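You operate a simulated robot arm through the tools that you are given. There is no shell and no other tool. Be economical: measure what you need, move in short steps, check, and stop when the job is done.

Carry out the task below with a simulated two-armed robot. There is one attempt and no reset: what you move stays moved.

## Task
On the grey table, fold the blue cloth in half.

It is judged by the outcome, as a careful person would: the job done as asked, and still so three seconds after it is handed in. It fails if anything else is knocked over, pushed out of place, dropped, spilled or broken. Flat cloth is picked up by pressing the open fingertips on it (5 to 10 N) and closing them slowly along it; thin cloth reads only 2 to 8 mm in the jaws.

## Robot
Two 7-joint arms with two-finger parallel grippers on one trunk, on a base that drives. Base frame: it is fixed to the floor where the robot stands at the start and does not move with it; the origin is under the middle of the robot, x ahead of it, y to its left, z up. Units: cm, degrees, N and s.
The left shoulder is at the start at [7, 13.4, 102.6], the right one opposite. Places, roughly: grey table [70, 10, 80]. Payload 1.57 kg a hand.
The TCP of each hand is the grasp point between the finger pads, 3 cm short of the fingertips. In the tool frame z runs along the fingers and y along their closing line. Largest opening 8 cm; finger width 1.7, thickness 1.2; the body of the gripper, 4 by 8.2 cm, starts 8 cm behind the TCP.
Orientation is that of the tool frame in the base frame, as a unit quaternion [x, y, z, w]. With the fingers straight down and closing along the base's y, the tool's x points along the base's -x, its y along +y and its z along -z.

## Interface
- The arms move only by the tool apply_moves. It takes "left_motion", "right_motion" or both (then of equal length, played together; a hand with none holds still); each is text: rows parted by semicolons, each of 7 numbers parted by spaces: the shift along the base's x, y, z in units of 50 mm (1.0 is 50 mm), then the turn, a rotation vector about the base's x, y, z in units of 4 degrees (1.0 is 4 degrees), then the finger opening in cm, from 0 to 8. In form: tx ty tz wx wy wz fingers; .... A call has 1 to 12 rows; each row shifts and turns the commanded pose from where the row before left it. A call with a number of a shift or a turn outside -1 to 1 is refused whole. Rows are played at 5 a second. More than 5 cm and 8.6 degrees between two rows, or a gripper value outside its range, and nothing of the call is played. A pose out of reach is approached as far as the arm can. The call stops where the force on the tool passes 40 N (or 10 N more than at its start, if that is more) or the arm is blocked; 0.2 s more then pass. Each finger travels about 15.3 cm/s and halts on what it meets, pressing with about 32 N; the grip force reading is that of the motor and also rises with nothing between the fingers. The clock runs only during rows and for 0.2 s after the last one: add rows that do not move to give the fingers time. It gives the time, the measured TCP pose, the force on the tool (base axes), the opening and the grip force at its end, in the units of the frame above (readings bear some noise).
- Cameras (640 x 400 px; columns grow to the right, rows downward): "scene" is now at [13.34, -0.78, 124.15]; the picture's right is [-0.07, -1.00, 0.00], its down [-0.69, 0.05, -0.72] and it looks along [0.72, -0.05, -0.69] (base axes); focal length 280 px, centre (320, 200). "left" rides on the left gripper at [7.2, 0.7, -12.2] in its tool frame; the picture's right is [-0.09, 1.00, 0.00], its down [-0.84, -0.08, -0.54] and it looks along [-0.54, -0.05, 0.84] (tool axes); focal length 238 px, centre (320, 200). "right" rides on the right gripper at [7.2, -0.7, -12.2] in its tool frame; the picture's right is [0.09, 1.00, 0.00], its down [-0.84, 0.08, -0.54] and it looks along [-0.54, 0.05, 0.84] (tool axes); focal length 238 px, centre (320, 200). There is no depth. A picture from a camera that has moved, and an enlarged one, comes with that camera's place and axes in the base frame and with its lens.
- get_image(camera): a new picture of that camera. It takes no simulated time.
- raise_lower(by): slides the trunk up (or, below 0, down) by that many cm; the arms and the scene camera ride with it, the base frame stays. It gives what a move gives, with no picture.
- drive_base(legs): drives the robot by 1 to 6 legs, each [ahead, left, turn to the left] in cm, cm and degrees, along the robot's own axes; the way and the turn of a leg run together, so that a leg with both is an arc; at most 150 cm and 180 degrees a leg. The arms and the cameras ride along, it lands a little off, and it stops where it bumps. It gives what a move gives.
- turn_head(pan, tilt): turns the head with the scene camera to pan (to the left, within 86 degrees either way) and tilt (down, from -29 to 69), counted from straight ahead of the robot. It gives what a move gives.
- close_up(camera, box): a new picture of the part [left, top, right, bottom] of that camera's present view, enlarged. It takes no simulated time.
- job_done(): hands the job in; it is judged then, once.

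Go step by step. Nothing tells you exact positions but the pictures and the camera data: compare them with the known pose of the tool, close in by small moves and look again before you grip or let go. The budget is 120 turns and 88 pictures, counting those below and the enlarged ones. Unless the task says otherwise, let go and move clear before handing in, and close with one line.

The tools are called as a command line: name --argument value ..., lists and objects as JSON in quotes. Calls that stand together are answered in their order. apply_moves: Moves the arms, as the interface text tells. Its arguments: {"type":"object","properties":{"left_motion":{"type":"string"},"right_motion":{"type":"string"}},"required":[]} The other tools are called the same way: raise_lower (by) slides the trunk up or down; drive_base (legs) drives the base; turn_head (pan, tilt) turns the head that bears the scene camera; get_image (camera) takes a picture; close_up (camera, box) takes an enlarged picture of a part of a camera's view; job_done () hands the job in.

At the start:

```text
t: 0.0
left_position: [49.3, 21.64, 95.66]
left_orientation: [0.0, 1.0, 0.0, 0.0]
left_ft_force: [-0.1, -0.1, 0.1]
left_grip_width: 7.99
left_grasp_force: 0.1
right_position: [48.37, -20.23, 99.76]
right_orientation: [0.0, 1.0, 0.001, 0.0]
right_ft_force: [-0.2, 0.5, 1.3]
right_grip_width: 7.99
right_grasp_force: 0.0
trunk travel left (down, up): [-60.0, 34.0]
robot x, y, heading: [-0.1, -0.01, 0.1]
head pan, tilt: [-4.2, 43.6]
```

scene: 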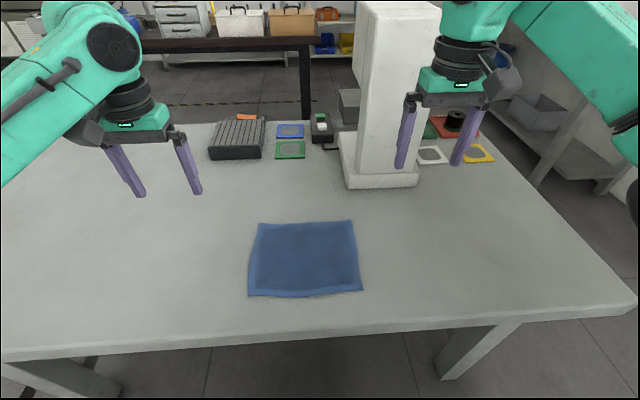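
right: 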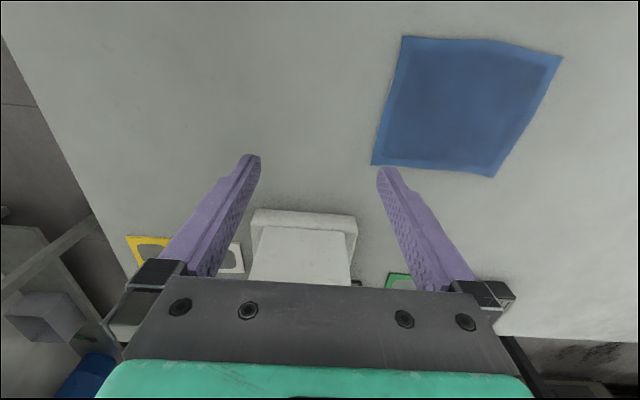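
left: 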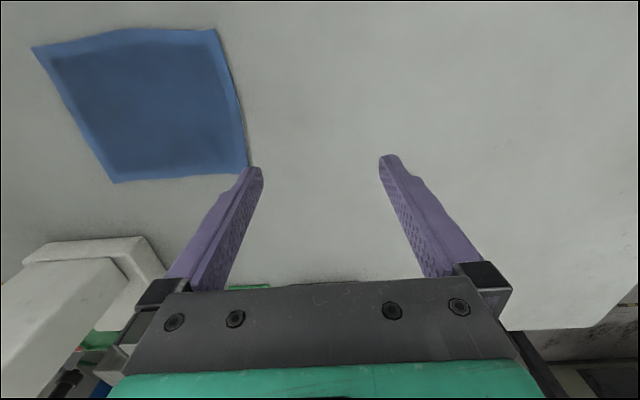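

The cloth lies flat at about x 42–62, y −12…12, and the white tower stands beyond it at x of about 74 or more. I plan to pinch both near corners and fold the near edge over to the far edge. First I'll bring both hands above the near corners.

apply_moves --left_motion "-0.24 -0.484 -0.706 0 0 0 4;-0.24 -0.484 -0.706 0 0 0 4;-0.24 -0.484 -0.706 0 0 0 4;-0.24 -0.484 -0.706 0 0 0 4;-0.24 -0.484 -0.706 0 0 0 4;0 0 0 0 0 0 4" --right_motion "-0.203 0.429 -0.87 0 0 0 4;-0.203 0.429 -0.87 0 0 0 4;-0.203 0.429 -0.87 0 0 0 4;-0.203 0.429 -0.87 0 0 0 4;-0.203 0.429 -0.87 0 0 0 4;0 0 0 0 0 0 4"

get_image --camera "scene"

get_image --camera "left"

get_image --camera "right"

```text
t: 1.4
left_position: [43.24, 9.45, 78.23]
left_orientation: [-0.001, 1.0, -0.002, 0.005]
left_ft_force: [4.2, 3.0, 24.7]
left_grip_width: 3.8
left_grasp_force: 0.0
right_position: [42.95, -9.87, 78.26]
right_orientation: [0.0, 1.0, 0.001, 0.003]
right_ft_force: [2.0, 0.1, 10.1]
right_grip_width: 3.97
right_grasp_force: 0.0
trunk travel left (down, up): [-60.0, 34.0]
robot x, y, heading: [-0.18, -0.01, 0.1]
head pan, tilt: [-4.2, 43.6]
```

```text
84 pictures are left
camera scene: at [12.98, -0.78, 124.26], right [-0.07, -1.0, 0.0], down [-0.69, 0.05, -0.73], along [0.72, -0.05, -0.69], focal length 280 px, centre (320, 200)
```

scene: 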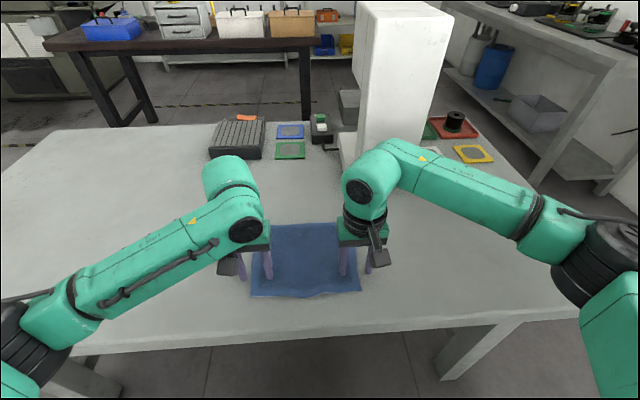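

```text
83 pictures are left
camera left: at [35.98, 10.16, 90.22], right [0.09, 1.0, 0.0], down [0.83, -0.07, 0.55], along [0.55, -0.05, -0.83], focal length 238 px, centre (320, 200)
```

left: 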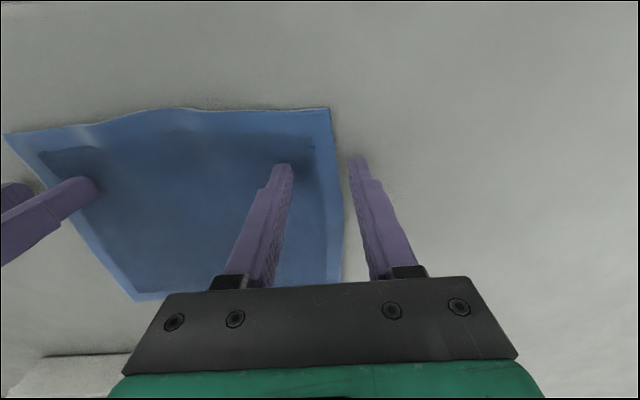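

```text
82 pictures are left
camera right: at [35.74, -10.47, 90.41], right [-0.09, 1.0, 0.0], down [0.83, 0.08, 0.55], along [0.54, 0.05, -0.84], focal length 238 px, centre (320, 200)
```

right: 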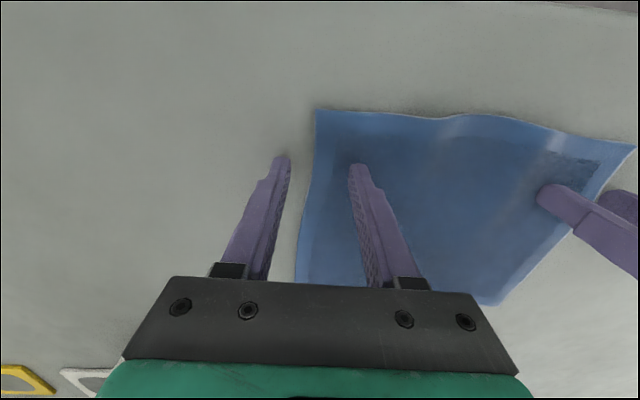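

The fingertips are already touching the surface, so the table top is at about z = 75 and the cloth runs roughly x 39–58, y ±11. I'll lift off and look again.

apply_moves --left_motion "0 0 0.6 0 0 0 4;-0.53 -0.25 0 0 0 0 3;0 0 0 0 0 0 3" --right_motion "0 0 0.6 0 0 0 4;-0.53 0.3 0 0 0 0 3;0 0 0 0 0 0 3"

get_image --camera "scene"

get_image --camera "left"

get_image --camera "right"

```text
t: 2.2
left_position: [40.5, 8.26, 80.81]
left_orientation: [0.0, 1.0, 0.001, -0.001]
left_ft_force: [-1.0, 0.2, 0.6]
left_grip_width: 3.0
left_grasp_force: 0.0
right_position: [40.78, -7.86, 80.85]
right_orientation: [0.0, 1.0, -0.001, -0.001]
right_ft_force: [0.2, 0.2, 0.6]
right_grip_width: 3.0
right_grasp_force: 0.1
trunk travel left (down, up): [-60.0, 34.0]
robot x, y, heading: [0.41, -0.1, -0.2]
head pan, tilt: [-4.2, 43.6]
```

```text
81 pictures are left
camera scene: at [13.46, -0.8, 124.13], right [-0.07, -1.0, 0.0], down [-0.69, 0.05, -0.72], along [0.72, -0.05, -0.69], focal length 280 px, centre (320, 200)
```

scene: 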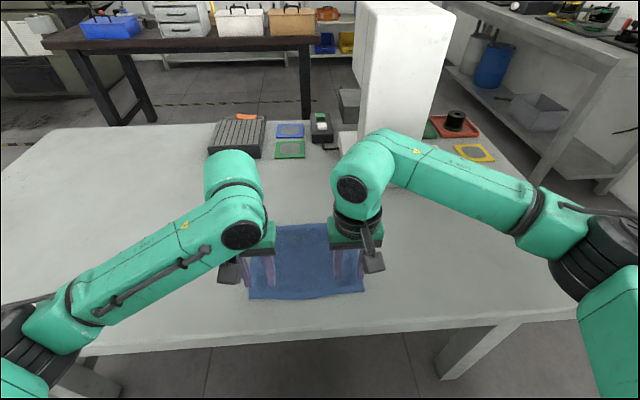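

```text
80 pictures are left
camera left: at [33.42, 8.82, 92.81], right [0.09, 1.0, 0.0], down [0.84, -0.08, 0.54], along [0.54, -0.05, -0.84], focal length 238 px, centre (320, 200)
```

left: 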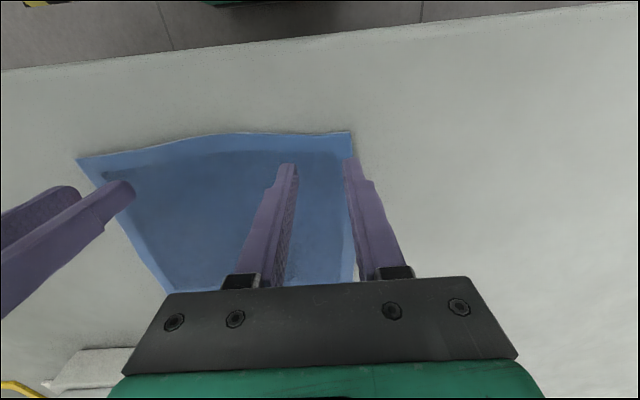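

```text
79 pictures are left
camera right: at [33.53, -8.61, 93.09], right [-0.09, 1.0, 0.0], down [0.84, 0.08, 0.54], along [0.54, 0.05, -0.84], focal length 238 px, centre (320, 200)
```

right: 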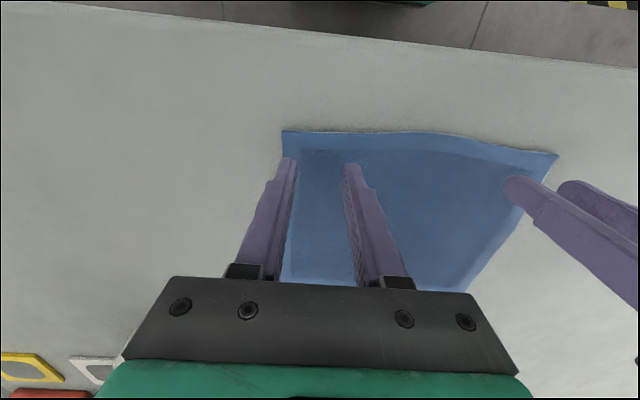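

The near corners are at about (39, 10.6) and (39, −10.9), and the fingertips sit just inside them. Next I'll descend to just above the cloth.

apply_moves --left_motion "-0.06 0 -0.25 0 0 0 3;0 0 -0.2 0 0 0 3;0 0 0 0 0 0 3" --right_motion "-0.12 -0.07 -0.25 0 0 0 3;0 0 -0.2 0 0 0 3;0 0 0 0 0 0 3"

```text
t: 3.0
left_position: [40.37, 8.1, 78.68]
left_orientation: [-0.001, 1.0, 0.0, 0.0]
left_ft_force: [-0.3, 0.1, -0.3]
left_grip_width: 3.02
left_grasp_force: 0.0
right_position: [40.13, -8.47, 78.77]
right_orientation: [0.0, 1.0, 0.0, 0.001]
right_ft_force: [-0.5, 0.9, 0.7]
right_grip_width: 2.99
right_grasp_force: 0.1
trunk travel left (down, up): [-60.0, 34.0]
robot x, y, heading: [0.07, -0.17, -0.1]
head pan, tilt: [-4.2, 43.6]
```

apply_moves --left_motion "0 0 -0.06 0 0 0 3;0 0 -0.04 0 0 0 3;0 0 0 0 0 0 3" --right_motion "0 0 -0.06 0 0 0 3;0 0 -0.04 0 0 0 3;0 0 0 0 0 0 3"

```text
t: 3.8
left_position: [40.39, 8.22, 78.37]
left_orientation: [0.0, 1.0, -0.001, 0.002]
left_ft_force: [1.7, 0.0, 15.5]
left_grip_width: 2.98
left_grasp_force: 0.0
right_position: [40.01, -8.54, 78.49]
right_orientation: [0.0, 1.0, 0.0, 0.001]
right_ft_force: [0.7, 0.0, 0.4]
right_grip_width: 3.0
right_grasp_force: 0.1
trunk travel left (down, up): [-60.0, 34.0]
robot x, y, heading: [0.08, -0.1, -0.0]
head pan, tilt: [-4.2, 43.6]
```

The left hand is pressing at 15 N and the right is just above the surface. I'll ease the left up and lower the right.

apply_moves --left_motion "0 0 0.016 0 0 0 3;0 0 0 0 0 0 3" --right_motion "0 0 -0.04 0 0 0 3;0 0 0 0 0 0 3"

```text
t: 4.4
left_position: [40.4, 8.28, 78.42]
left_orientation: [0.0, 1.0, 0.0, 0.001]
left_ft_force: [2.6, -2.1, 10.7]
left_grip_width: 2.97
left_grasp_force: 0.0
right_position: [40.06, -8.37, 78.31]
right_orientation: [0.0, 1.0, 0.001, 0.001]
right_ft_force: [1.5, 1.8, 12.4]
right_grip_width: 3.02
right_grasp_force: 0.1
trunk travel left (down, up): [-60.0, 34.0]
robot x, y, heading: [-0.06, -0.06, 0.2]
head pan, tilt: [-4.2, 43.6]
```

Both hands press at about 11 N. I'll ease off slightly and close slowly.

apply_moves --left_motion "0 0 0.006 0 0 0 2.7;0 0 0 0 0 0 2.4;0 0 0 0 0 0 2.1;0 0 0 0 0 0 1.8;0 0 0 0 0 0 1.5;0 0 0 0 0 0 1.2;0 0 0 0 0 0 0.9;0 0 0 0 0 0 0.6;0 0 0 0 0 0 0.3;0 0 0 0 0 0 0;0 0 0 0 0 0 0" --right_motion "0 0 0.008 0 0 0 2.7;0 0 0 0 0 0 2.4;0 0 0 0 0 0 2.1;0 0 0 0 0 0 1.8;0 0 0 0 0 0 1.5;0 0 0 0 0 0 1.2;0 0 0 0 0 0 0.9;0 0 0 0 0 0 0.6;0 0 0 0 0 0 0.3;0 0 0 0 0 0 0;0 0 0 0 0 0 0"

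get_image --camera "left"

get_image --camera "right"

```text
t: 6.8
left_position: [40.27, 8.14, 78.41]
left_orientation: [0.001, 1.0, -0.001, 0.001]
left_ft_force: [-0.4, -8.5, 4.9]
left_grip_width: 0.39
left_grasp_force: 24.4
right_position: [39.89, -8.59, 78.37]
right_orientation: [0.0, 1.0, 0.001, 0.001]
right_ft_force: [0.2, 8.7, 8.9]
right_grip_width: 0.36
right_grasp_force: 24.8
trunk travel left (down, up): [-60.0, 34.0]
robot x, y, heading: [-0.13, -0.36, -0.1]
head pan, tilt: [-4.2, 43.6]
```

```text
78 pictures are left
camera left: at [33.12, 8.87, 90.43], right [0.09, 1.0, 0.0], down [0.84, -0.08, 0.54], along [0.54, -0.05, -0.84], focal length 238 px, centre (320, 200)
```

left: 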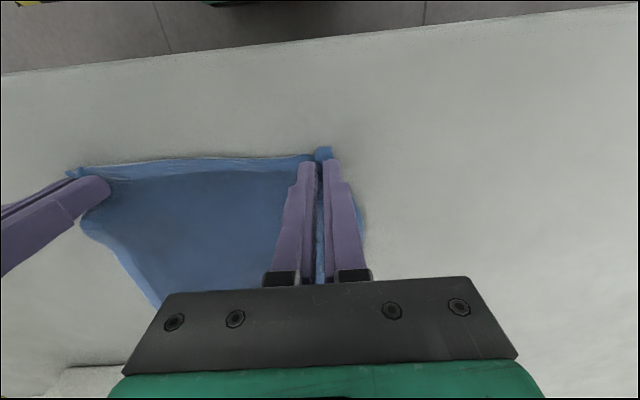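

```text
77 pictures are left
camera right: at [32.79, -9.18, 90.5], right [-0.09, 1.0, 0.0], down [0.84, 0.08, 0.54], along [0.54, 0.05, -0.84], focal length 238 px, centre (320, 200)
```

right: 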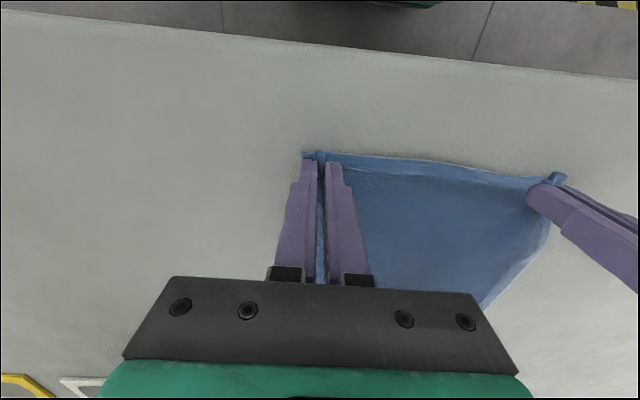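

Both corners are pinched, but the grip takes about 2 cm of the edge and would leave it curled over after the fold. I'll release and regrip nearer the edge.

apply_moves --left_motion "0 0 0.02 0 0 0 1;0 0 0 0 0 0 2;0 0 0 0 0 0 3;0 0 0.3 0 0 0 3;-0.22 0.04 0 0 0 0 3;0 0 0 0 0 0 3" --right_motion "0 0 0.02 0 0 0 1;0 0 0 0 0 0 2;0 0 0 0 0 0 3;0 0 0.3 0 0 0 3;-0.22 -0.02 0 0 0 0 3;0 0 0 0 0 0 3"

get_image --camera "left"

get_image --camera "right"

```text
t: 8.2
left_position: [39.36, 8.7, 79.99]
left_orientation: [0.0, 1.0, 0.0, 0.0]
left_ft_force: [0.1, -0.5, -1.1]
left_grip_width: 2.99
left_grasp_force: 0.0
right_position: [38.96, -8.65, 79.54]
right_orientation: [0.0, 1.0, 0.0, -0.001]
right_ft_force: [-0.3, -0.3, 0.0]
right_grip_width: 2.99
right_grasp_force: 0.1
trunk travel left (down, up): [-60.0, 34.0]
robot x, y, heading: [-0.19, 0.12, 0.2]
head pan, tilt: [-4.2, 43.6]
```

```text
76 pictures are left
camera left: at [32.15, 9.18, 92.07], right [0.09, 1.0, 0.0], down [0.84, -0.08, 0.54], along [0.54, -0.05, -0.84], focal length 238 px, centre (320, 200)
```

left: 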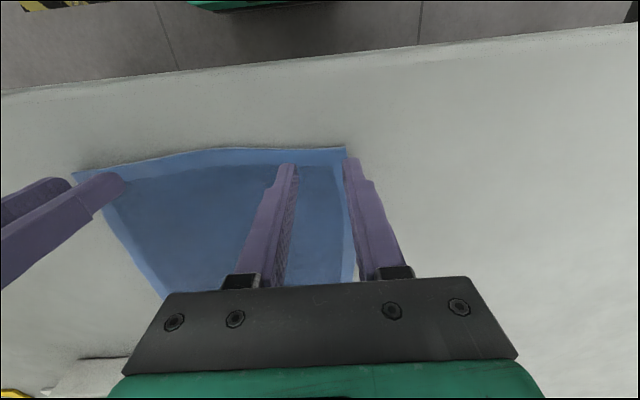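

```text
75 pictures are left
camera right: at [31.8, -9.19, 91.78], right [-0.09, 1.0, 0.0], down [0.84, 0.08, 0.54], along [0.54, 0.05, -0.84], focal length 238 px, centre (320, 200)
```

right: 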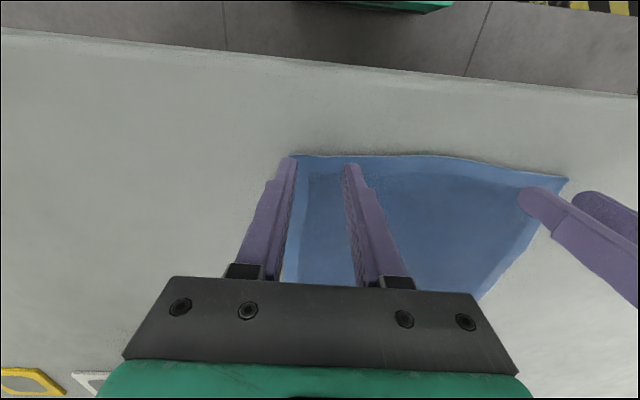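

The cloth sprang back flat, with its near edge at x ≈ 38.7. I'll line up so that about 0.8 cm of the edge is pinched, then descend.

apply_moves --left_motion "-0.11 -0.1 0 0 0 0 3;0 0 -0.26 0 0 0 3;0 0 0 0 0 0 3" --right_motion "-0.06 0.08 0 0 0 0 3;0 0 -0.22 0 0 0 3;0 0 0 0 0 0 3"

get_image --camera "left"

get_image --camera "right"

```text
t: 9.0
left_position: [38.8, 7.87, 78.56]
left_orientation: [0.001, 1.0, 0.0, 0.0]
left_ft_force: [-0.3, -0.5, 0.1]
left_grip_width: 3.0
left_grasp_force: 0.1
right_position: [38.49, -8.19, 78.66]
right_orientation: [0.0, 1.0, 0.0, 0.0]
right_ft_force: [-0.1, -0.9, 0.6]
right_grip_width: 2.98
right_grasp_force: 0.1
trunk travel left (down, up): [-60.0, 34.0]
robot x, y, heading: [0.36, 0.23, -0.1]
head pan, tilt: [-4.2, 43.6]
```

```text
74 pictures are left
camera left: at [31.6, 8.56, 90.67], right [0.09, 1.0, 0.0], down [0.84, -0.08, 0.54], along [0.54, -0.05, -0.84], focal length 238 px, centre (320, 200)
```

left: 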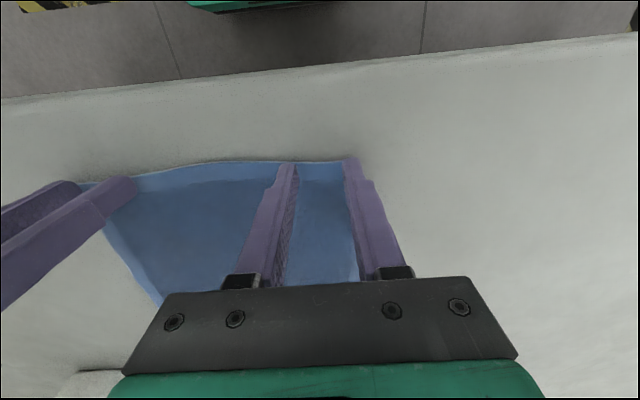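

```text
73 pictures are left
camera right: at [31.43, -8.78, 90.77], right [-0.09, 1.0, 0.0], down [0.84, 0.08, 0.54], along [0.54, 0.05, -0.84], focal length 238 px, centre (320, 200)
```

right: 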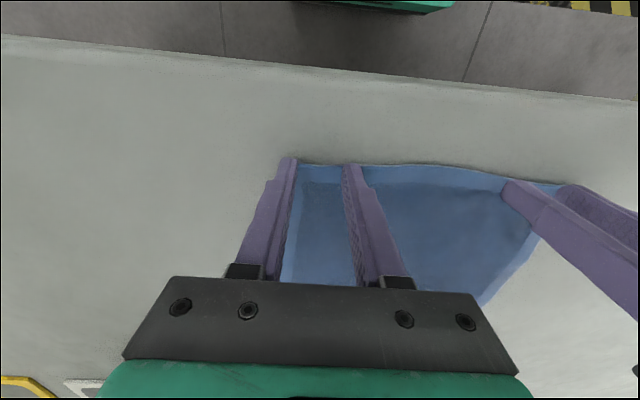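

The edge strip under the fingers is still about 1.2 cm. I'll shift back another 4 mm and press down.

apply_moves --left_motion "-0.09 0.04 0 0 0 0 3;0 0 -0.05 0 0 0 3;0 0 0 0 0 0 3" --right_motion "-0.06 0 0 0 0 0 3;0 0 -0.07 0 0 0 3;0 0 0 0 0 0 3"

```text
t: 9.8
left_position: [38.24, 8.18, 78.41]
left_orientation: [0.0, 1.0, -0.001, 0.001]
left_ft_force: [0.9, -1.4, 1.8]
left_grip_width: 3.01
left_grasp_force: 0.1
right_position: [38.35, -8.21, 78.26]
right_orientation: [0.0, 1.0, 0.0, 0.001]
right_ft_force: [1.2, 2.1, 4.8]
right_grip_width: 3.06
right_grasp_force: 1.0
trunk travel left (down, up): [-60.0, 34.0]
robot x, y, heading: [0.2, -0.4, 0.0]
head pan, tilt: [-4.2, 43.6]
```

apply_moves --left_motion "0 0 -0.025 0 0 0 3;0 0 0 0 0 0 3" --right_motion "0 0 -0.01 0 0 0 3;0 0 0 0 0 0 3"

get_image --camera "left"

get_image --camera "right"

```text
t: 10.4
left_position: [38.26, 8.22, 78.17]
left_orientation: [-0.001, 1.0, -0.001, 0.001]
left_ft_force: [0.3, -1.4, 8.1]
left_grip_width: 3.0
left_grasp_force: 0.1
right_position: [38.45, -8.22, 78.49]
right_orientation: [0.0, 1.0, 0.0, 0.001]
right_ft_force: [1.2, 1.5, 7.6]
right_grip_width: 3.05
right_grasp_force: 0.3
trunk travel left (down, up): [-60.0, 34.0]
robot x, y, heading: [-0.43, -0.05, 0.3]
head pan, tilt: [-4.2, 43.6]
```

```text
72 pictures are left
camera left: at [31.12, 8.82, 90.37], right [0.09, 1.0, 0.0], down [0.84, -0.08, 0.54], along [0.54, -0.05, -0.84], focal length 238 px, centre (320, 200)
```

left: 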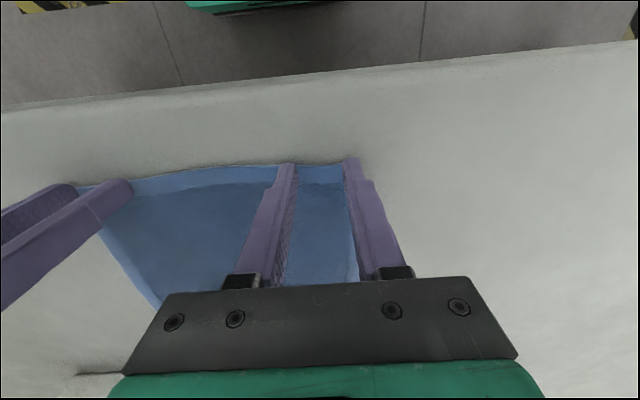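

```text
71 pictures are left
camera right: at [31.17, -8.92, 90.47], right [-0.09, 1.0, 0.0], down [0.84, 0.08, 0.54], along [0.54, 0.05, -0.84], focal length 238 px, centre (320, 200)
```

right: 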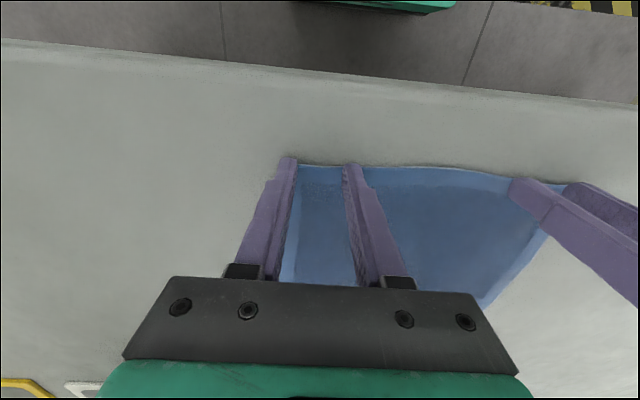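

Both hands press at about 8 N right at the edge. I'll close slowly now.

apply_moves --left_motion "0 0 0 0 0 0 2.7;0 0 0 0 0 0 2.4;0 0 0 0 0 0 2.1;0 0 0 0 0 0 1.8;0 0 0 0 0 0 1.5;0 0 0 0 0 0 1.2;0 0 0 0 0 0 0.9;0 0 0 0 0 0 0.6;0 0 0 0 0 0 0.3;0 0 0 0 0 0 0;0 0 0 0 0 0 0" --right_motion "0 0 0 0 0 0 2.7;0 0 0 0 0 0 2.4;0 0 0 0 0 0 2.1;0 0 0 0 0 0 1.8;0 0 0 0 0 0 1.5;0 0 0 0 0 0 1.2;0 0 0 0 0 0 0.9;0 0 0 0 0 0 0.6;0 0 0 0 0 0 0.3;0 0 0 0 0 0 0;0 0 0 0 0 0 0"

get_image --camera "left"

get_image --camera "right"

```text
t: 12.8
left_position: [38.17, 8.26, 78.38]
left_orientation: [0.0, 1.0, -0.001, 0.001]
left_ft_force: [0.0, -4.7, 9.3]
left_grip_width: 0.23
left_grasp_force: 23.2
right_position: [38.32, -8.28, 78.27]
right_orientation: [0.0, 1.0, 0.0, 0.001]
right_ft_force: [-0.3, 5.0, 8.1]
right_grip_width: 0.38
right_grasp_force: 24.4
trunk travel left (down, up): [-60.0, 34.0]
robot x, y, heading: [0.07, -0.56, 0.3]
head pan, tilt: [-4.2, 43.6]
```

```text
70 pictures are left
camera left: at [31.07, 8.79, 90.36], right [0.09, 1.0, 0.0], down [0.84, -0.08, 0.54], along [0.54, -0.05, -0.84], focal length 238 px, centre (320, 200)
```

left: 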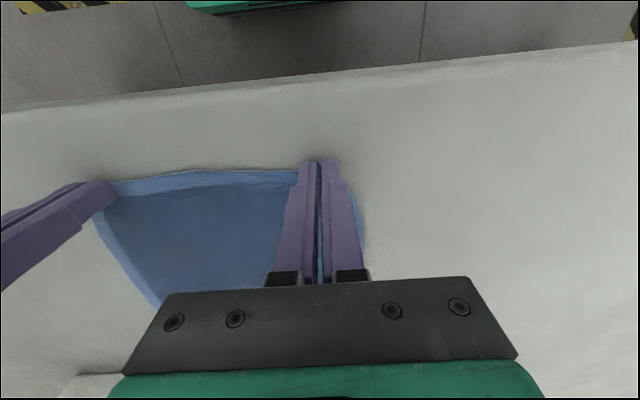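

```text
69 pictures are left
camera right: at [31.11, -8.92, 90.46], right [-0.09, 1.0, 0.0], down [0.84, 0.08, 0.54], along [0.54, 0.05, -0.84], focal length 238 px, centre (320, 200)
```

right: 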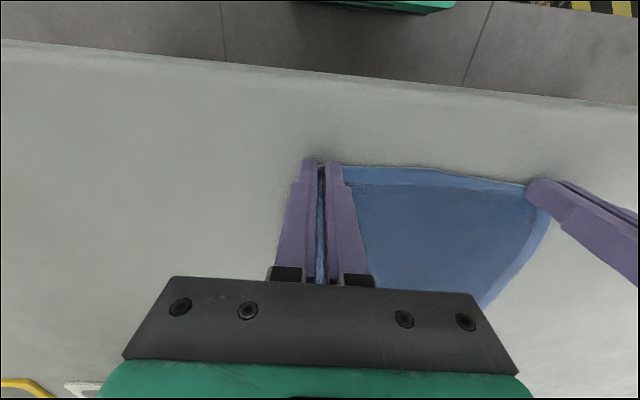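

Both corners are gripped at the edge. I'll lift 4 cm while moving slightly ahead, then check.

apply_moves --left_motion "0.02 0 0.2 0 0 0 0;0.04 0 0.2 0 0 0 0;0.06 0 0.2 0 0 0 0;0.1 0 0.2 0 0 0 0;0 0 0 0 0 0 0" --right_motion "0.02 0 0.2 0 0 0 0;0.04 0 0.2 0 0 0 0;0.06 0 0.2 0 0 0 0;0.1 0 0.2 0 0 0 0;0 0 0 0 0 0 0"

get_image --camera "scene"

get_image --camera "left"

get_image --camera "right"

```text
t: 14.0
left_position: [39.46, 7.95, 82.34]
left_orientation: [0.0, 1.0, 0.0, 0.0]
left_ft_force: [-0.2, -2.0, 0.0]
left_grip_width: 0.2
left_grasp_force: 23.7
right_position: [39.57, -8.18, 82.27]
right_orientation: [0.0, 1.0, -0.001, 0.0]
right_ft_force: [0.0, 1.5, -0.3]
right_grip_width: 0.34
right_grasp_force: 24.1
trunk travel left (down, up): [-60.0, 34.0]
robot x, y, heading: [-0.19, 0.01, 0.0]
head pan, tilt: [-4.2, 43.6]
```

```text
68 pictures are left
camera scene: at [13.34, -0.78, 124.15], right [-0.07, -1.0, 0.0], down [-0.69, 0.05, -0.72], along [0.72, -0.05, -0.69], focal length 280 px, centre (320, 200)
```

scene: 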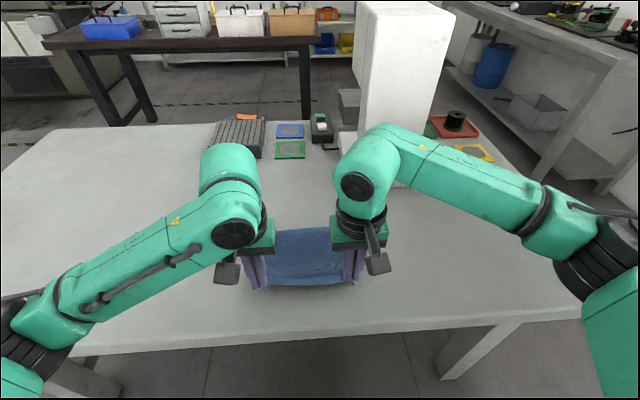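

```text
67 pictures are left
camera left: at [32.35, 8.66, 94.41], right [0.09, 1.0, 0.0], down [0.84, -0.08, 0.54], along [0.54, -0.05, -0.84], focal length 238 px, centre (320, 200)
```

left: 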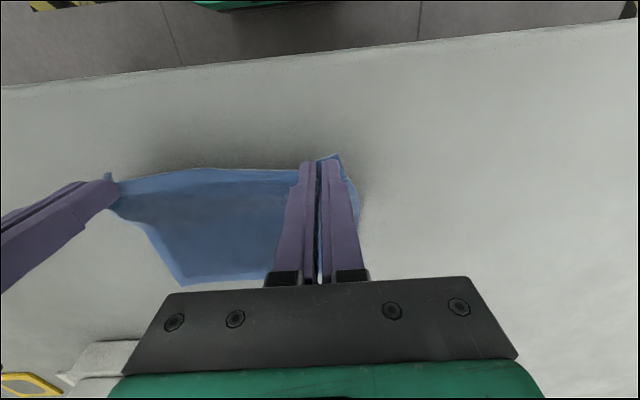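

```text
66 pictures are left
camera right: at [32.36, -8.79, 94.49], right [-0.09, 1.0, 0.0], down [0.84, 0.08, 0.54], along [0.54, 0.05, -0.84], focal length 238 px, centre (320, 200)
```

right: 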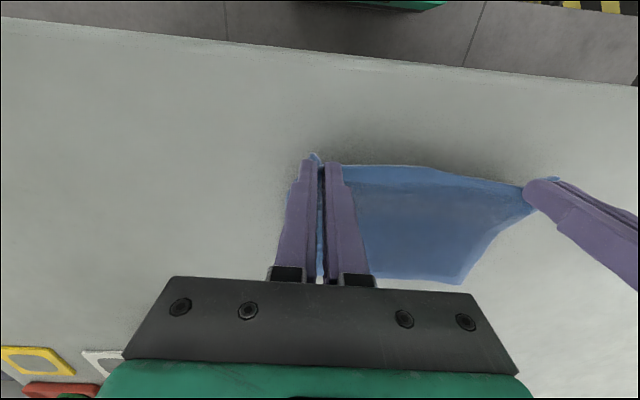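

The near edge is lifted cleanly by both hands. I'll carry it up and forward along the arc past the fold line.

apply_moves --left_motion "0.15 0 0.15 0 0 0 0;0.15 0 0.15 0 0 0 0;0.2 0 0.1 0 0 0 0;0.2 0 0.1 0 0 0 0;0.25 0 0.05 0 0 0 0;0.25 0 0 0 0 0 0;0.25 0 0 0 0 0 0;0.25 0 0 0 0 0 0;0.25 0 -0.05 0 0 0 0;0.25 0 -0.1 0 0 0 0;0 0 0 0 0 0 0" --right_motion "0.15 0 0.15 0 0 0 0;0.15 0 0.15 0 0 0 0;0.2 0 0.1 0 0 0 0;0.2 0 0.1 0 0 0 0;0.25 0 0.05 0 0 0 0;0.25 0 0 0 0 0 0;0.25 0 0 0 0 0 0;0.25 0 0 0 0 0 0;0.25 0 -0.05 0 0 0 0;0.25 0 -0.1 0 0 0 0;0 0 0 0 0 0 0"

get_image --camera "scene"

get_image --camera "left"

get_image --camera "right"

```text
t: 16.4
left_position: [50.46, 8.15, 84.23]
left_orientation: [0.001, 1.0, -0.001, 0.0]
left_ft_force: [-0.3, -4.9, 0.2]
left_grip_width: 0.21
left_grasp_force: 23.8
right_position: [50.58, -8.36, 84.25]
right_orientation: [0.0, 1.0, 0.0, 0.0]
right_ft_force: [-0.4, 4.5, 0.1]
right_grip_width: 0.33
right_grasp_force: 25.0
trunk travel left (down, up): [-60.0, 34.0]
robot x, y, heading: [-0.01, -0.32, -0.2]
head pan, tilt: [-4.2, 43.6]
```

```text
65 pictures are left
camera scene: at [13.29, -0.77, 124.16], right [-0.07, -1.0, 0.0], down [-0.69, 0.05, -0.72], along [0.72, -0.05, -0.69], focal length 280 px, centre (320, 200)
```

scene: 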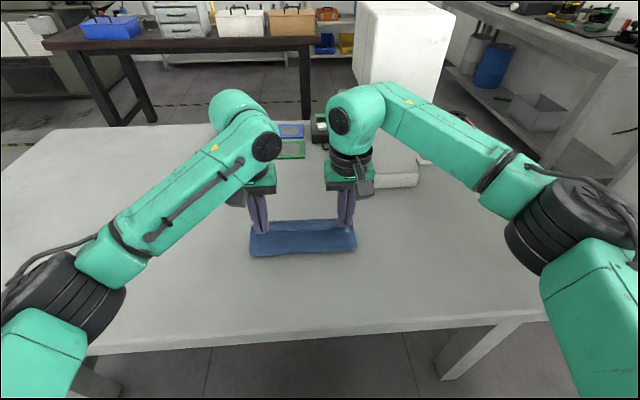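

```text
64 pictures are left
camera left: at [43.28, 8.79, 96.3], right [0.09, 1.0, 0.0], down [0.84, -0.08, 0.54], along [0.54, -0.05, -0.84], focal length 238 px, centre (320, 200)
```

left: 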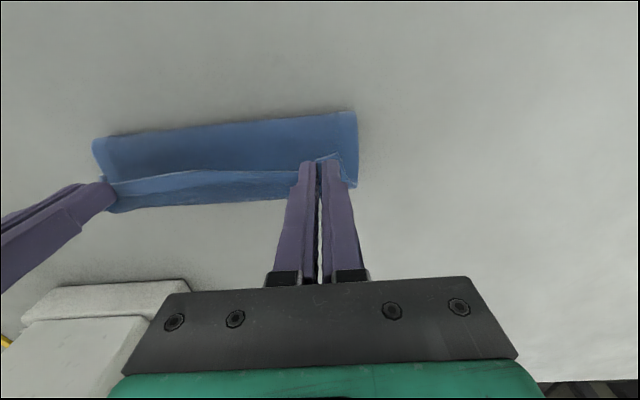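

```text
63 pictures are left
camera right: at [43.42, -8.95, 96.44], right [-0.09, 1.0, 0.0], down [0.84, 0.08, 0.54], along [0.54, 0.05, -0.84], focal length 238 px, centre (320, 200)
```

right: 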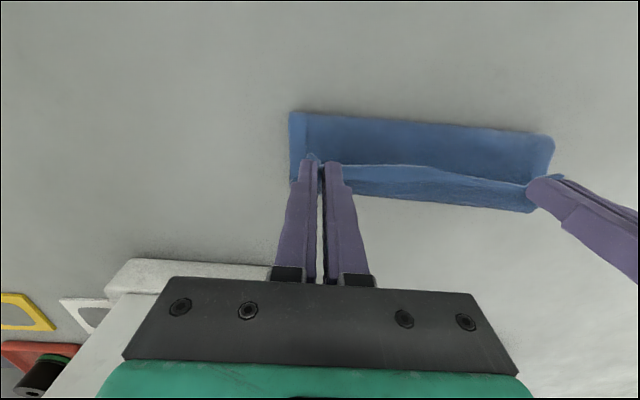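

The fold is forming well, with the far edge at x ≈ 55.6. I'll go on down and forward to lay the edge on it.

apply_moves --left_motion "0.3 0 -0.15 0 0 0 0;0.24 0 -0.2 0 0 0 0;0.16 0 -0.25 0 0 0 0;0.08 0 -0.25 0 0 0 0;0 0 0 0 0 0 0" --right_motion "0.3 0 -0.15 0 0 0 0;0.24 0 -0.2 0 0 0 0;0.16 0 -0.25 0 0 0 0;0.08 0 -0.25 0 0 0 0;0 0 0 0 0 0 0"

get_image --camera "scene"

get_image --camera "left"

get_image --camera "right"

```text
t: 17.6
left_position: [54.31, 8.24, 79.93]
left_orientation: [0.0, 1.0, -0.001, 0.0]
left_ft_force: [0.0, -5.4, 0.4]
left_grip_width: 0.21
left_grasp_force: 23.6
right_position: [54.51, -8.39, 80.03]
right_orientation: [-0.001, 1.0, 0.001, 0.001]
right_ft_force: [0.1, 4.2, -0.2]
right_grip_width: 0.32
right_grasp_force: 24.1
trunk travel left (down, up): [-60.0, 34.0]
robot x, y, heading: [0.16, 0.11, 0.1]
head pan, tilt: [-4.2, 43.6]
```

```text
62 pictures are left
camera scene: at [13.31, -0.77, 124.16], right [-0.07, -1.0, 0.0], down [-0.69, 0.05, -0.72], along [0.72, -0.05, -0.69], focal length 280 px, centre (320, 200)
```

scene: 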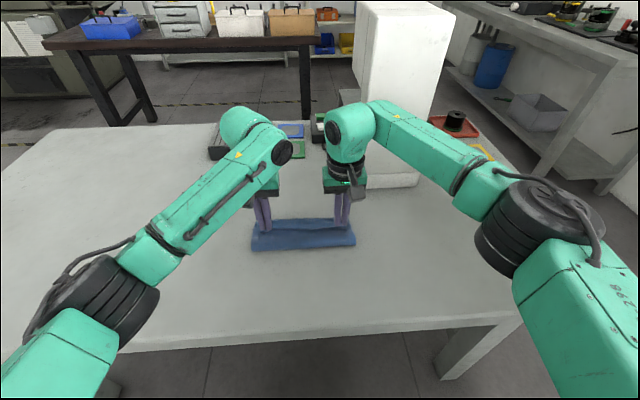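

```text
61 pictures are left
camera left: at [47.29, 8.86, 92.02], right [0.09, 1.0, 0.0], down [0.84, -0.08, 0.54], along [0.54, -0.05, -0.84], focal length 238 px, centre (320, 200)
```

left: 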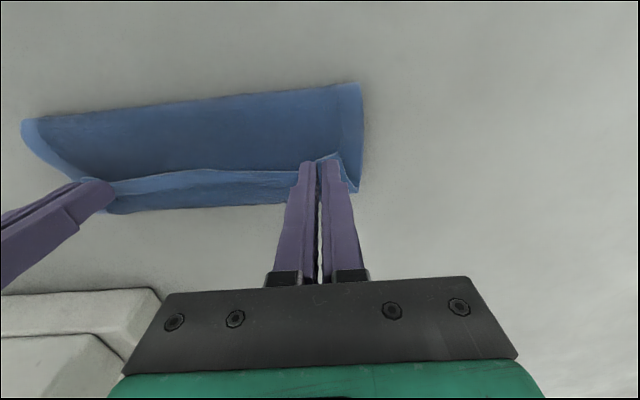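

```text
60 pictures are left
camera right: at [47.32, -8.93, 92.16], right [-0.09, 1.0, 0.0], down [0.84, 0.08, 0.54], along [0.54, 0.05, -0.84], focal length 238 px, centre (320, 200)
```

right: 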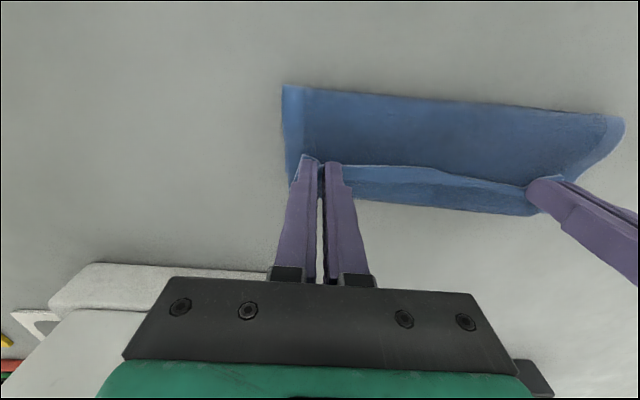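

The far edge is at x ≈ 57.5 and the hands are at 54.4. I'll move about 1.6 cm further while lowering to the surface.

apply_moves --left_motion "0.2 0 -0.06 0 0 0 0;0.14 0 -0.12 0 0 0 0;0 0 -0.05 0 0 0 0;0 0 0 0 0 0 0" --right_motion "0.2 0 -0.06 0 0 0 0;0.12 0 -0.12 0 0 0 0;0 0 -0.05 0 0 0 0;0 0 0 0 0 0 0"

get_image --camera "left"

get_image --camera "right"

close_up --camera "scene" --box '[220, 180, 390, 280]'

```text
t: 18.6
left_position: [56.01, 8.28, 78.93]
left_orientation: [0.001, 1.0, 0.0, 0.001]
left_ft_force: [0.4, -4.5, 3.2]
left_grip_width: 0.21
left_grasp_force: 23.6
right_position: [56.06, -8.22, 78.87]
right_orientation: [0.001, 1.0, 0.001, 0.001]
right_ft_force: [1.2, 5.2, 3.8]
right_grip_width: 0.33
right_grasp_force: 23.8
trunk travel left (down, up): [-60.0, 34.0]
robot x, y, heading: [-0.07, 0.07, 0.1]
head pan, tilt: [-4.2, 43.6]
```

```text
59 pictures are left
camera left: at [48.88, 8.9, 90.97], right [0.09, 1.0, 0.0], down [0.84, -0.08, 0.54], along [0.54, -0.05, -0.84], focal length 238 px, centre (320, 200)
```

left: 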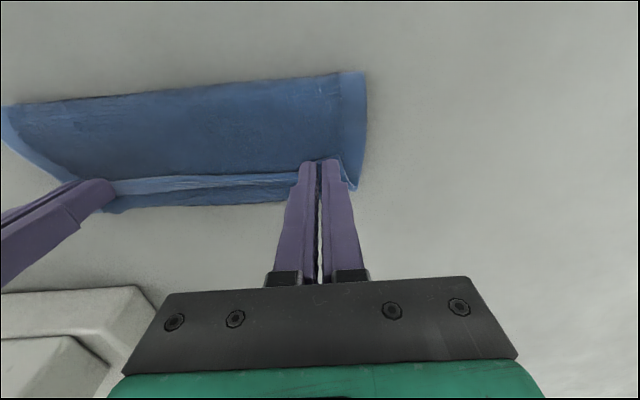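

```text
58 pictures are left
camera right: at [48.83, -8.89, 91.04], right [-0.09, 1.0, 0.0], down [0.84, 0.08, 0.54], along [0.54, 0.05, -0.84], focal length 238 px, centre (320, 200)
```

right: 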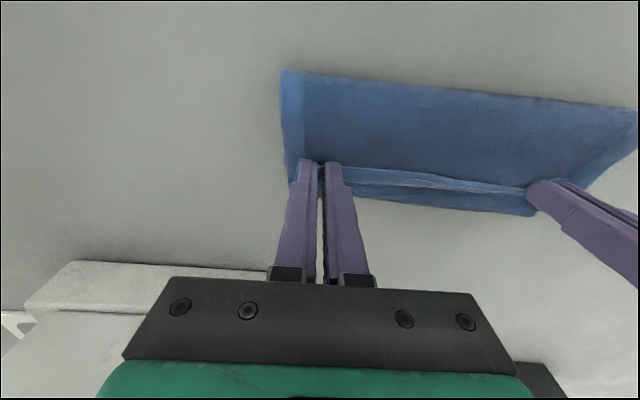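

```text
3.76 times, centred on (305, 230) of scene
camera zoom: at [13.24, -0.77, 124.17], right [-0.07, -1.0, 0.0], down [-0.69, 0.05, -0.72], along [0.72, -0.05, -0.69], focal length 1054 px, centre (376, 87)
```

zoom: 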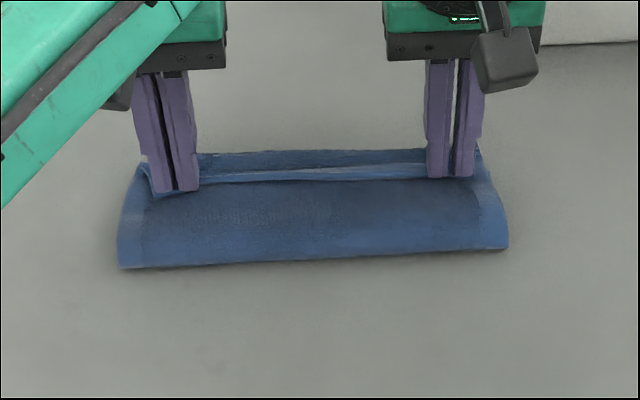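

The edge lies about 1.5 cm short of the far edge. I'll lift slightly, move another 0.8 cm forward and set down.

apply_moves --left_motion "0 0 0.14 0 0 0 0;0.16 0 0.02 0 0 0 0;0 0 -0.16 0 0 0 0;0 0 -0.03 0 0 0 0;0 0 0 0 0 0 0" --right_motion "0 0 0.14 0 0 0 0;0.16 0 0.02 0 0 0 0;0 0 -0.16 0 0 0 0;0 0 -0.03 0 0 0 0;0 0 0 0 0 0 0"

get_image --camera "left"

close_up --camera "scene" --box '[220, 180, 390, 280]'

```text
t: 19.8
left_position: [56.83, 8.01, 78.79]
left_orientation: [0.0, 1.0, 0.0, 0.001]
left_ft_force: [1.4, -3.3, 5.7]
left_grip_width: 0.2
left_grasp_force: 23.7
right_position: [56.66, -8.34, 78.82]
right_orientation: [-0.001, 1.0, 0.0, 0.0]
right_ft_force: [0.3, 3.0, 5.9]
right_grip_width: 0.35
right_grasp_force: 24.6
trunk travel left (down, up): [-60.0, 34.0]
robot x, y, heading: [0.42, -0.0, 0.1]
head pan, tilt: [-4.2, 43.6]
```

```text
56 pictures are left
camera left: at [49.63, 8.75, 90.83], right [0.09, 1.0, 0.0], down [0.84, -0.08, 0.54], along [0.54, -0.05, -0.84], focal length 238 px, centre (320, 200)
```

left: 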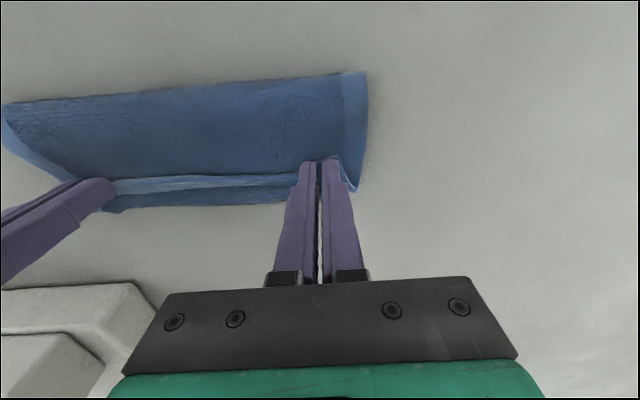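

```text
3.76 times, centred on (305, 230) of scene
camera zoom: at [13.16, -0.8, 124.19], right [-0.07, -1.0, 0.0], down [-0.69, 0.05, -0.72], along [0.72, -0.05, -0.69], focal length 1054 px, centre (376, 87)
```

zoom: 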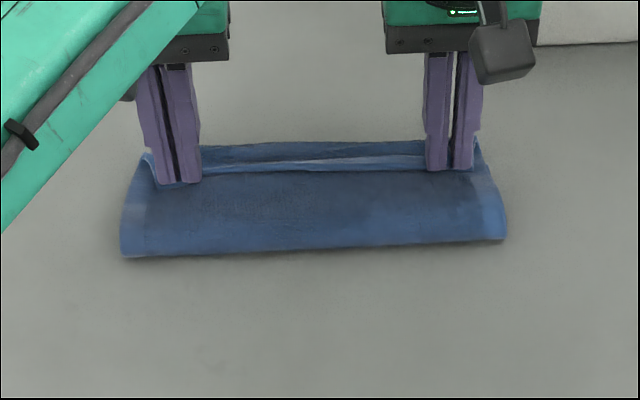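

The whole cloth is now sliding along, so the top layer has reached its natural extent. I'll release slowly and look.

apply_moves --left_motion "0 0 0 0 0 0 0.6;0 0 0 0 0 0 1.2;0 0 0 0 0 0 1.8;0 0 0 0 0 0 2.4;0 0 0.1 0 0 0 2.4;0 0 0.3 0 0 0 2.4;0 0 0.8 0 0 0 2.4;-0.5 0.3 0.8 0 0 0 2.4;-0.5 0.5 0.8 0 0 0 2.4;0 0 0 0 0 0 2.4" --right_motion "0 0 0 0 0 0 0.6;0 0 0 0 0 0 1.2;0 0 0 0 0 0 1.8;0 0 0 0 0 0 2.4;0 0 0.1 0 0 0 2.4;0 0 0.3 0 0 0 2.4;0 0 0.8 0 0 0 2.4;-0.5 -0.3 0.8 0 0 0 2.4;-0.5 -0.5 0.8 0 0 0 2.4;0 0 0 0 0 0 2.4"

get_image --camera "left"

get_image --camera "right"

close_up --camera "scene" --box '[220, 180, 390, 280]'

```text
refused: row 9 steps farther than a row can; nothing moved
```

```text
54 pictures are left
camera left: at [49.63, 8.75, 90.83], right [0.09, 1.0, 0.0], down [0.84, -0.08, 0.54], along [0.54, -0.05, -0.84], focal length 238 px, centre (320, 200)
```

left: 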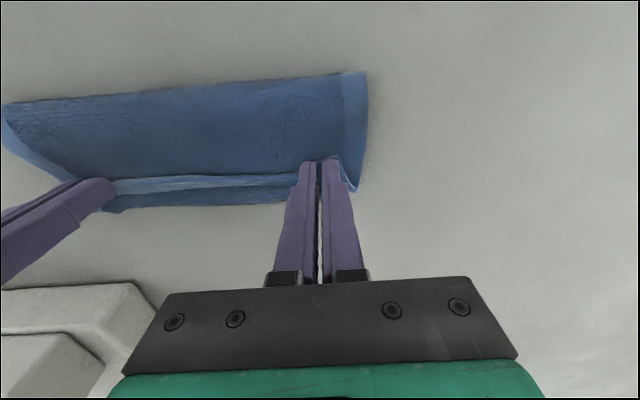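

```text
53 pictures are left
camera right: at [49.48, -8.92, 90.93], right [-0.09, 1.0, 0.0], down [0.84, 0.08, 0.54], along [0.54, 0.05, -0.84], focal length 238 px, centre (320, 200)
```

right: 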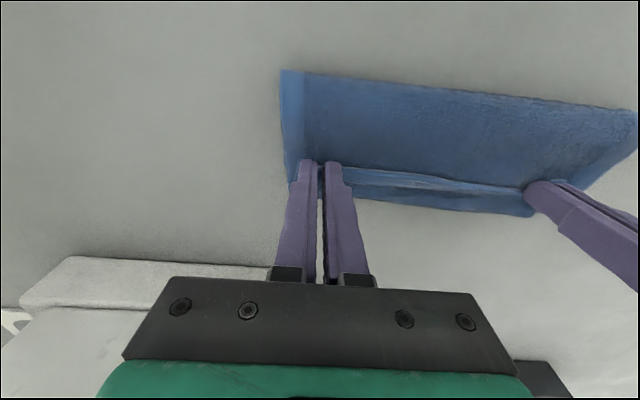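

```text
3.76 times, centred on (305, 230) of scene
camera zoom: at [13.16, -0.8, 124.19], right [-0.07, -1.0, 0.0], down [-0.69, 0.05, -0.72], along [0.72, -0.05, -0.69], focal length 1054 px, centre (376, 87)
```

zoom: 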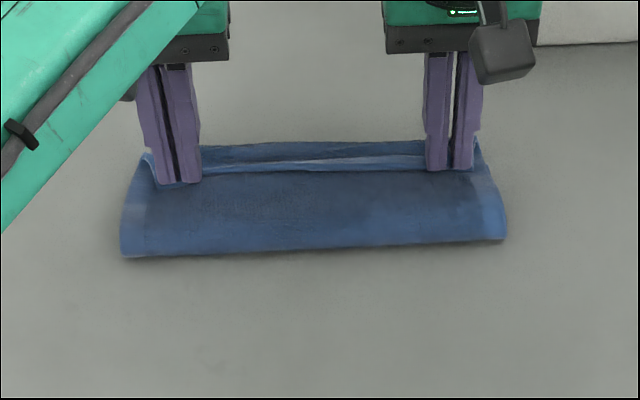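

That call was refused because one step was too long, so I'll repeat it with smaller steps.

apply_moves --left_motion "0 0 0 0 0 0 0.6;0 0 0 0 0 0 1.2;0 0 0 0 0 0 1.8;0 0 0 0 0 0 2.4;0 0 0.1 0 0 0 2.4;0 0 0.3 0 0 0 2.4;0 0 0.8 0 0 0 2.4;-0.5 0.3 0.6 0 0 0 2.4;-0.5 0.4 0.6 0 0 0 2.4;0 0 0 0 0 0 2.4" --right_motion "0 0 0 0 0 0 0.6;0 0 0 0 0 0 1.2;0 0 0 0 0 0 1.8;0 0 0 0 0 0 2.4;0 0 0.1 0 0 0 2.4;0 0 0.3 0 0 0 2.4;0 0 0.8 0 0 0 2.4;-0.5 -0.3 0.6 0 0 0 2.4;-0.5 -0.4 0.6 0 0 0 2.4;0 0 0 0 0 0 2.4"

get_image --camera "left"

get_image --camera "right"

close_up --camera "scene" --box '[220, 180, 390, 280]'

```text
t: 22.0
left_position: [51.89, 11.79, 90.85]
left_orientation: [0.0, 1.0, 0.001, -0.001]
left_ft_force: [0.8, -0.2, 0.1]
left_grip_width: 2.41
left_grasp_force: 0.2
right_position: [51.8, -11.9, 90.46]
right_orientation: [0.0, 1.0, 0.0, 0.0]
right_ft_force: [0.1, 0.1, 0.7]
right_grip_width: 2.41
right_grasp_force: 0.1
trunk travel left (down, up): [-60.0, 34.0]
robot x, y, heading: [-0.07, 0.12, -0.1]
head pan, tilt: [-4.2, 43.6]
```

```text
51 pictures are left
camera left: at [44.82, 12.43, 102.97], right [0.09, 1.0, 0.0], down [0.84, -0.08, 0.54], along [0.54, -0.05, -0.84], focal length 238 px, centre (320, 200)
```

left: 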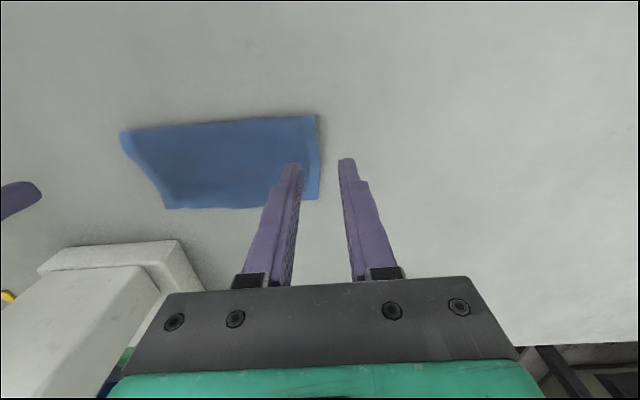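

```text
50 pictures are left
camera right: at [44.64, -12.46, 102.6], right [-0.09, 1.0, 0.0], down [0.84, 0.08, 0.54], along [0.54, 0.05, -0.84], focal length 238 px, centre (320, 200)
```

right: 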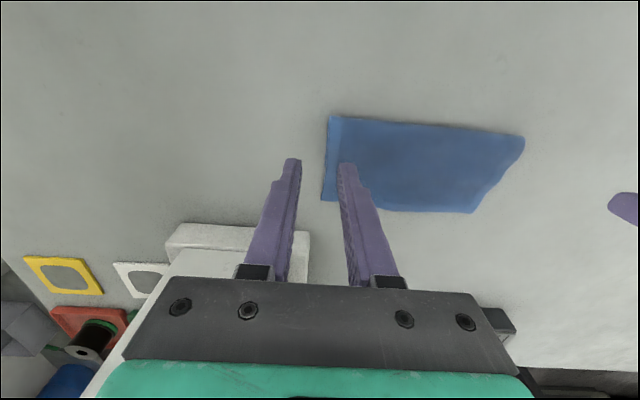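

```text
3.76 times, centred on (305, 230) of scene
camera zoom: at [13.51, -0.78, 124.13], right [-0.07, -1.0, 0.0], down [-0.69, 0.05, -0.72], along [0.72, -0.05, -0.69], focal length 1054 px, centre (376, 87)
```

zoom: 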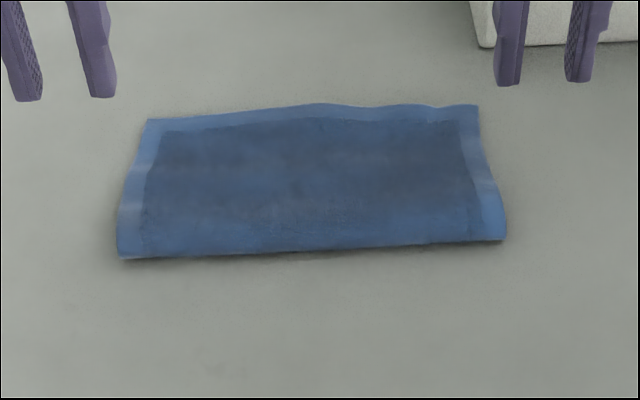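

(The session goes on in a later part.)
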